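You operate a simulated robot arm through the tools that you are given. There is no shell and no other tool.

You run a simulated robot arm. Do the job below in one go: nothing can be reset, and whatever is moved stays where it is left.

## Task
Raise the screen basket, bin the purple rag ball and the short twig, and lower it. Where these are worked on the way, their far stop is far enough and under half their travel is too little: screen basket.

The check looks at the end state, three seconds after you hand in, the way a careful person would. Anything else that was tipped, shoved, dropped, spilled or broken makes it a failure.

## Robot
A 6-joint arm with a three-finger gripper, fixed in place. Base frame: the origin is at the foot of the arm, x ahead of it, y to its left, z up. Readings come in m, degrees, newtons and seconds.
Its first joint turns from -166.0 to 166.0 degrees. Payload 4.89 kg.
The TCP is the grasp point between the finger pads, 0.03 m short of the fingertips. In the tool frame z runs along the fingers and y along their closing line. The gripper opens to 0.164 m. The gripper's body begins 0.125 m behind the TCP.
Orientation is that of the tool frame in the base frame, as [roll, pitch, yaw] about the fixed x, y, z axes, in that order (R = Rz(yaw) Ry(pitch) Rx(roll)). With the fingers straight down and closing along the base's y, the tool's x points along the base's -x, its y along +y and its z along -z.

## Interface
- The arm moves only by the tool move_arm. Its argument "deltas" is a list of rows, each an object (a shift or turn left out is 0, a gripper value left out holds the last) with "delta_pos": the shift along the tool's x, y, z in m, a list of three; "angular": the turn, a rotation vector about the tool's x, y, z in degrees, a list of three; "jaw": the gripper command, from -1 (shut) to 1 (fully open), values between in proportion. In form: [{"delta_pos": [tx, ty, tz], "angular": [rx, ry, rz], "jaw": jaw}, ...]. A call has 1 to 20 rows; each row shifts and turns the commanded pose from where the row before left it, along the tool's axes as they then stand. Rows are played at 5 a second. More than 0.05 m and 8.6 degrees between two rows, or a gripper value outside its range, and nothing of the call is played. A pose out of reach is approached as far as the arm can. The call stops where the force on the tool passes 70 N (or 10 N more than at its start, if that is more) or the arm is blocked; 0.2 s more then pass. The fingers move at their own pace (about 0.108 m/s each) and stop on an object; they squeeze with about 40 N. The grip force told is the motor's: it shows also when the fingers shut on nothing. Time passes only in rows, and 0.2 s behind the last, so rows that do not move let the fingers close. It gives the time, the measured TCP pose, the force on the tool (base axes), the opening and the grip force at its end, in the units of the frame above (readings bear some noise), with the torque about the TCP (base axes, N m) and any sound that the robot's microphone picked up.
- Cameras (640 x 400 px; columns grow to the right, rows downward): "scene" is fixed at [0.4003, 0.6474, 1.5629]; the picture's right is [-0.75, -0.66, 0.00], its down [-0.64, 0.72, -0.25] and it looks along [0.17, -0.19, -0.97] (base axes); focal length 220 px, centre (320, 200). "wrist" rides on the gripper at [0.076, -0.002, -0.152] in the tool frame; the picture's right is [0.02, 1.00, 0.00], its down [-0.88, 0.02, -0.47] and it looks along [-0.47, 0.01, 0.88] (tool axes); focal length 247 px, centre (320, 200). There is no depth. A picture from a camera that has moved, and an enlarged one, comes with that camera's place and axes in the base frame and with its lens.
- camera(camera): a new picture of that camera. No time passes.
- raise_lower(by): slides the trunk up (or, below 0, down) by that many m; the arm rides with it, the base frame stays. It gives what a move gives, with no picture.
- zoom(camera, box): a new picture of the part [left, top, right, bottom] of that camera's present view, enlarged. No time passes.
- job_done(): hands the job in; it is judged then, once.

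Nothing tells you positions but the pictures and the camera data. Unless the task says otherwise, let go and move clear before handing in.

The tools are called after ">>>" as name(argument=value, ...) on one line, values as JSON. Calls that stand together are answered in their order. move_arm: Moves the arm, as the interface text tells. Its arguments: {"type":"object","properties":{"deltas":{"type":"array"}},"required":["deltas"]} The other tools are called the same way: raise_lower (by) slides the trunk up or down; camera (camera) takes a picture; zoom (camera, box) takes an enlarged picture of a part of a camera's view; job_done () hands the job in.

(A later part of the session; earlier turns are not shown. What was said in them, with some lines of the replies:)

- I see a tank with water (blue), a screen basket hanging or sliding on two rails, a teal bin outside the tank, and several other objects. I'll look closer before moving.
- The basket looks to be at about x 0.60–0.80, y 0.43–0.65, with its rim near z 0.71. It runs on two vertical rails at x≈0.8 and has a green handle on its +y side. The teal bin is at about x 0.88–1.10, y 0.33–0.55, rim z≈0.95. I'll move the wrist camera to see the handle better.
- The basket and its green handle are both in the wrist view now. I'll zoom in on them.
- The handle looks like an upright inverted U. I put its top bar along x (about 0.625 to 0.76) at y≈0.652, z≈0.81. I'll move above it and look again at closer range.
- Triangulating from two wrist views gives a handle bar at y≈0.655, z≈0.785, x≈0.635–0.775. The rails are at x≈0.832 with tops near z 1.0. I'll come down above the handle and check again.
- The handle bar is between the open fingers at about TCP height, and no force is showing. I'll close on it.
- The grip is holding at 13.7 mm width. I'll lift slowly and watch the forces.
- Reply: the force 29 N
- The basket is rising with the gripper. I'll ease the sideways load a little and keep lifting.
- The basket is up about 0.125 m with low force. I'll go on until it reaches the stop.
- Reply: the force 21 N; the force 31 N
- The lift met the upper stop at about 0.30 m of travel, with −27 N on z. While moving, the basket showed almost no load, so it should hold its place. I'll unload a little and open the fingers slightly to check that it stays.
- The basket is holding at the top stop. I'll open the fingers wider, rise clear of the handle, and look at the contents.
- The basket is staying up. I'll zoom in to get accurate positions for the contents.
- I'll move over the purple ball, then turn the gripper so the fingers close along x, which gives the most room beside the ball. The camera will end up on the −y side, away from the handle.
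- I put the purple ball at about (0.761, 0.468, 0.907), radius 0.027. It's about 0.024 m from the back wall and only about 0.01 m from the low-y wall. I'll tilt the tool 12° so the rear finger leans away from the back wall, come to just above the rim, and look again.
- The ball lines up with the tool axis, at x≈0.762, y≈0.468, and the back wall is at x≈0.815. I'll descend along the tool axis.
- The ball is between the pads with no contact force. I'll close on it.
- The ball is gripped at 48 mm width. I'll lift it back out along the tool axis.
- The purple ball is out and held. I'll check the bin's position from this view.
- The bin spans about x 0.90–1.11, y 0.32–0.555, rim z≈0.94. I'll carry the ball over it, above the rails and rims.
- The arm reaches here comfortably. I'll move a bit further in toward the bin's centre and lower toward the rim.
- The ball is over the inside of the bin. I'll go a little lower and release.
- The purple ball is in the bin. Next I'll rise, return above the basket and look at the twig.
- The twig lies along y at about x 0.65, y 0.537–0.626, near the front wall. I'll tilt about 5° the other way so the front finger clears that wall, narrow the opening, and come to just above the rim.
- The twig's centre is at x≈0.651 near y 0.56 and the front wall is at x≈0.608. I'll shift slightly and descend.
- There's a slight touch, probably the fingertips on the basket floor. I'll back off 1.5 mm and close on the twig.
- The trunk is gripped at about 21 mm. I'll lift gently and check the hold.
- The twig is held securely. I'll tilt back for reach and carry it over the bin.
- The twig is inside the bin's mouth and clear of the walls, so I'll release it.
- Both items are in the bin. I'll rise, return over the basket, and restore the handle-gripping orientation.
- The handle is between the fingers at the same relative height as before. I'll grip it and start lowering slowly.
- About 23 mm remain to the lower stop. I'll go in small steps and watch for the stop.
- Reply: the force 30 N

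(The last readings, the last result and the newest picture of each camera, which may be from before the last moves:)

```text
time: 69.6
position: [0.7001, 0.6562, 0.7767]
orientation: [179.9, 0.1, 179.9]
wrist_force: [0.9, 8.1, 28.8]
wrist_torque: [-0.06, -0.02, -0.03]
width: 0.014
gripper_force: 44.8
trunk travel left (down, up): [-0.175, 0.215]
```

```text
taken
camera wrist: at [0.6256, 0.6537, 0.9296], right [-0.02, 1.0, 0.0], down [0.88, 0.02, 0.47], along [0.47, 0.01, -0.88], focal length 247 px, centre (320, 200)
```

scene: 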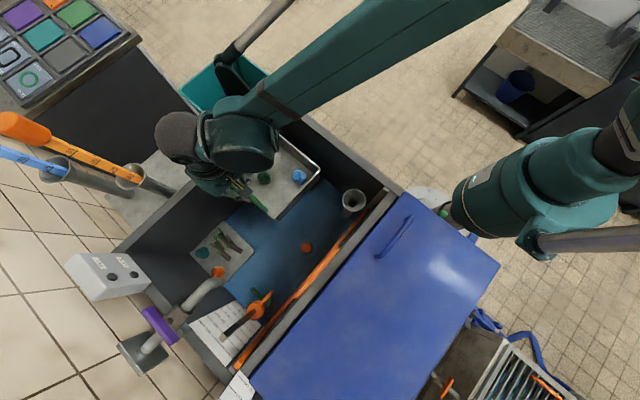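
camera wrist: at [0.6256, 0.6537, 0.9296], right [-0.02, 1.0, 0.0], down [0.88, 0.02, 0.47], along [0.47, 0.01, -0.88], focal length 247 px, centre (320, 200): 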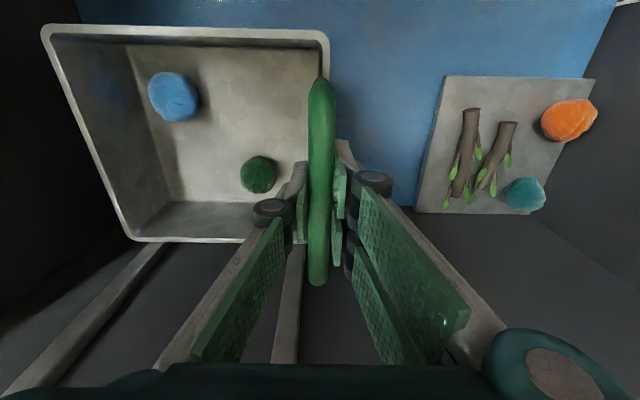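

The basket is on its lower stop (TCP z 0.777 as at the start, +29 N). I'll release the handle and rise clear.

>>> move_arm(deltas=[{"jaw": -0.6}, {"jaw": 0.0}, {"jaw": 0.0}, {"jaw": 0.0}])

>>> move_arm(deltas=[{"delta_pos": [0, 0, -0.02]}, {"delta_pos": [0, 0, -0.03]}, {"delta_pos": [0, 0, -0.04]}, {"delta_pos": [0, 0, -0.04]}, {"delta_pos": [0, 0, -0.04]}, {"delta_pos": [0, 0, -0.04]}, {"delta_pos": [0, 0, -0.04]}, {"delta_pos": [0, 0, -0.04]}, {"delta_pos": [0, 0, -0.04]}, {"delta_pos": [0, 0, -0.04]}, {"delta_pos": [0, 0, -0.03]}, {"delta_pos": [0, 0, 0]}])

>>> camera(camera="wrist")

>>> camera(camera="scene")

```text
time: 70.6
position: [0.6994, 0.6564, 0.7754]
orientation: [179.9, -0.1, -179.9]
wrist_force: [-0.1, -0.6, -0.9]
wrist_torque: [-0.01, 0.02, -0.02]
width: 0.0819
gripper_force: 0.0
trunk travel left (down, up): [-0.175, 0.215]
```

```text
time: 73.2
position: [0.6982, 0.6555, 1.1785]
orientation: [180.0, -0.1, -180.0]
wrist_force: [-0.8, 0.1, 1.2]
wrist_torque: [0.07, -0.07, -0.02]
width: 0.082
gripper_force: 0.1
trunk travel left (down, up): [-0.175, 0.215]
```

```text
taken
camera wrist: at [0.6237, 0.6529, 1.3301], right [-0.02, 1.0, 0.0], down [0.88, 0.02, 0.47], along [0.47, 0.01, -0.88], focal length 247 px, centre (320, 200)
```

wrist: 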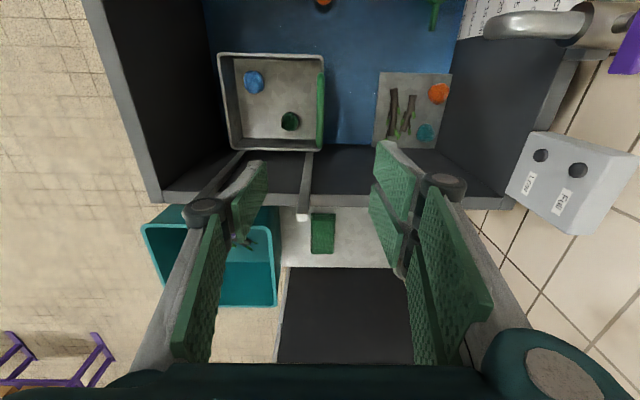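

```text
taken
```

scene: 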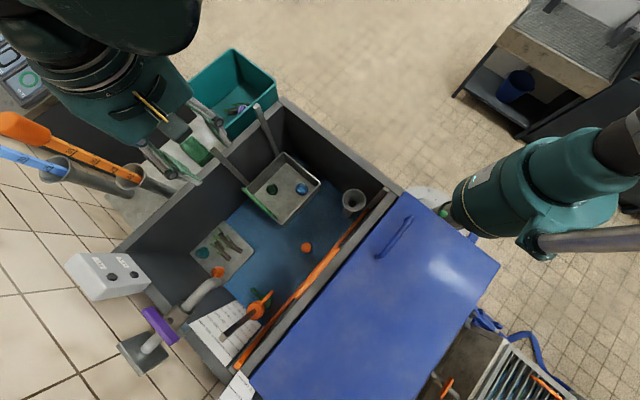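

The basket is back down with the blue and green balls still inside, and the bin holds the ball and twig. I'll retract to near the starting pose and do a last check.

>>> move_arm(deltas=[{"delta_pos": [0.0378, -0.0206, -0.0044]}, {"delta_pos": [0.0378, -0.0206, -0.0044]}, {"delta_pos": [0.0378, -0.0206, -0.0044]}, {"delta_pos": [0.0378, -0.0206, -0.0044]}, {"delta_pos": [0.0378, -0.0206, -0.0044]}, {"delta_pos": [0.0378, -0.0206, -0.0044]}, {"delta_pos": [0.0378, -0.0206, -0.0044]}, {"delta_pos": [0.0378, -0.0206, -0.0044]}, {"delta_pos": [0.0378, -0.0206, -0.0044]}, {"delta_pos": [0, 0, 0]}])

>>> camera(camera="scene")

>>> zoom(camera="scene", box=[170, 30, 340, 230])

>>> camera(camera="wrist")

```text
time: 75.4
position: [0.3596, 0.471, 1.2156]
orientation: [180.0, -0.1, -180.0]
wrist_force: [-1.0, -0.4, 0.0]
wrist_torque: [0.11, -0.09, -0.02]
width: 0.082
gripper_force: 0.1
trunk travel left (down, up): [-0.175, 0.215]
```

```text
taken
```

scene: 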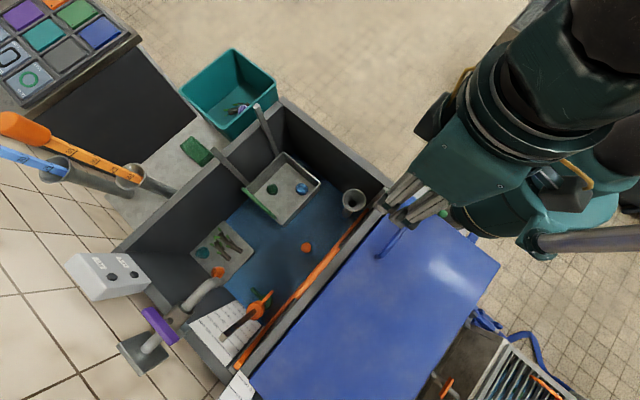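

```text
2.00 times, centred on (255, 130) of scene
camera zoom: at [0.4003, 0.6474, 1.5629], right [-0.75, -0.66, 0.0], down [-0.64, 0.72, -0.25], along [0.17, -0.19, -0.97], focal length 440 px, centre (450, 340)
```

zoom: 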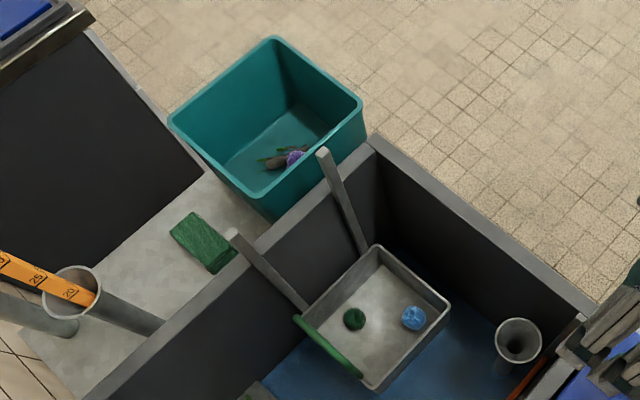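

```text
taken
camera wrist: at [0.2846, 0.469, 1.3683], right [-0.02, 1.0, 0.0], down [0.88, 0.02, 0.47], along [0.47, 0.01, -0.88], focal length 247 px, centre (320, 200)
```

wrist: 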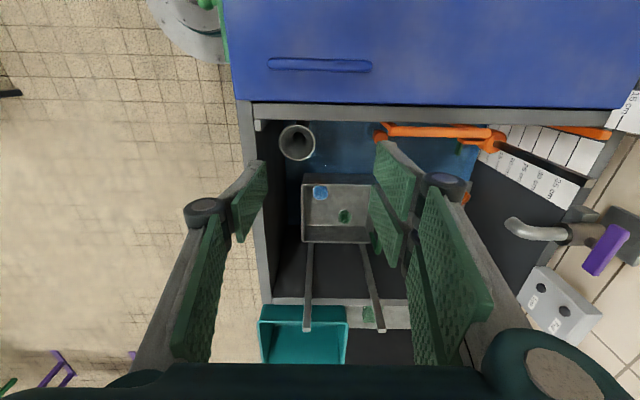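

The basket is down on its lower stop, and the purple rag ball and short twig are in the teal bin. Nothing else looks moved, and the arm is clear with the gripper open, so I'm handing in.

>>> job_done()

```text
The job is handed in.
```

The job is done and handed in; I haven't seen the check's result. The purple rag ball and the short twig are in the teal bin, and the screen basket is back down on its lower stop.

- **Basket:** I raised it about 0.30 m by the green handle until it met its upper stop. It held there by itself while I emptied it. I then lowered it until the lower stop pushed back, at the same height where I first gripped it.
- **Short twig:** there was only one twig in the basket, about 9 cm long. It is shorter than the two on the side shelf, which I left alone.
- **Everything else:** in the final pictures the blue and green balls are still in the basket and nothing else looks moved. The arm is clear, near its starting position, with the gripper open.
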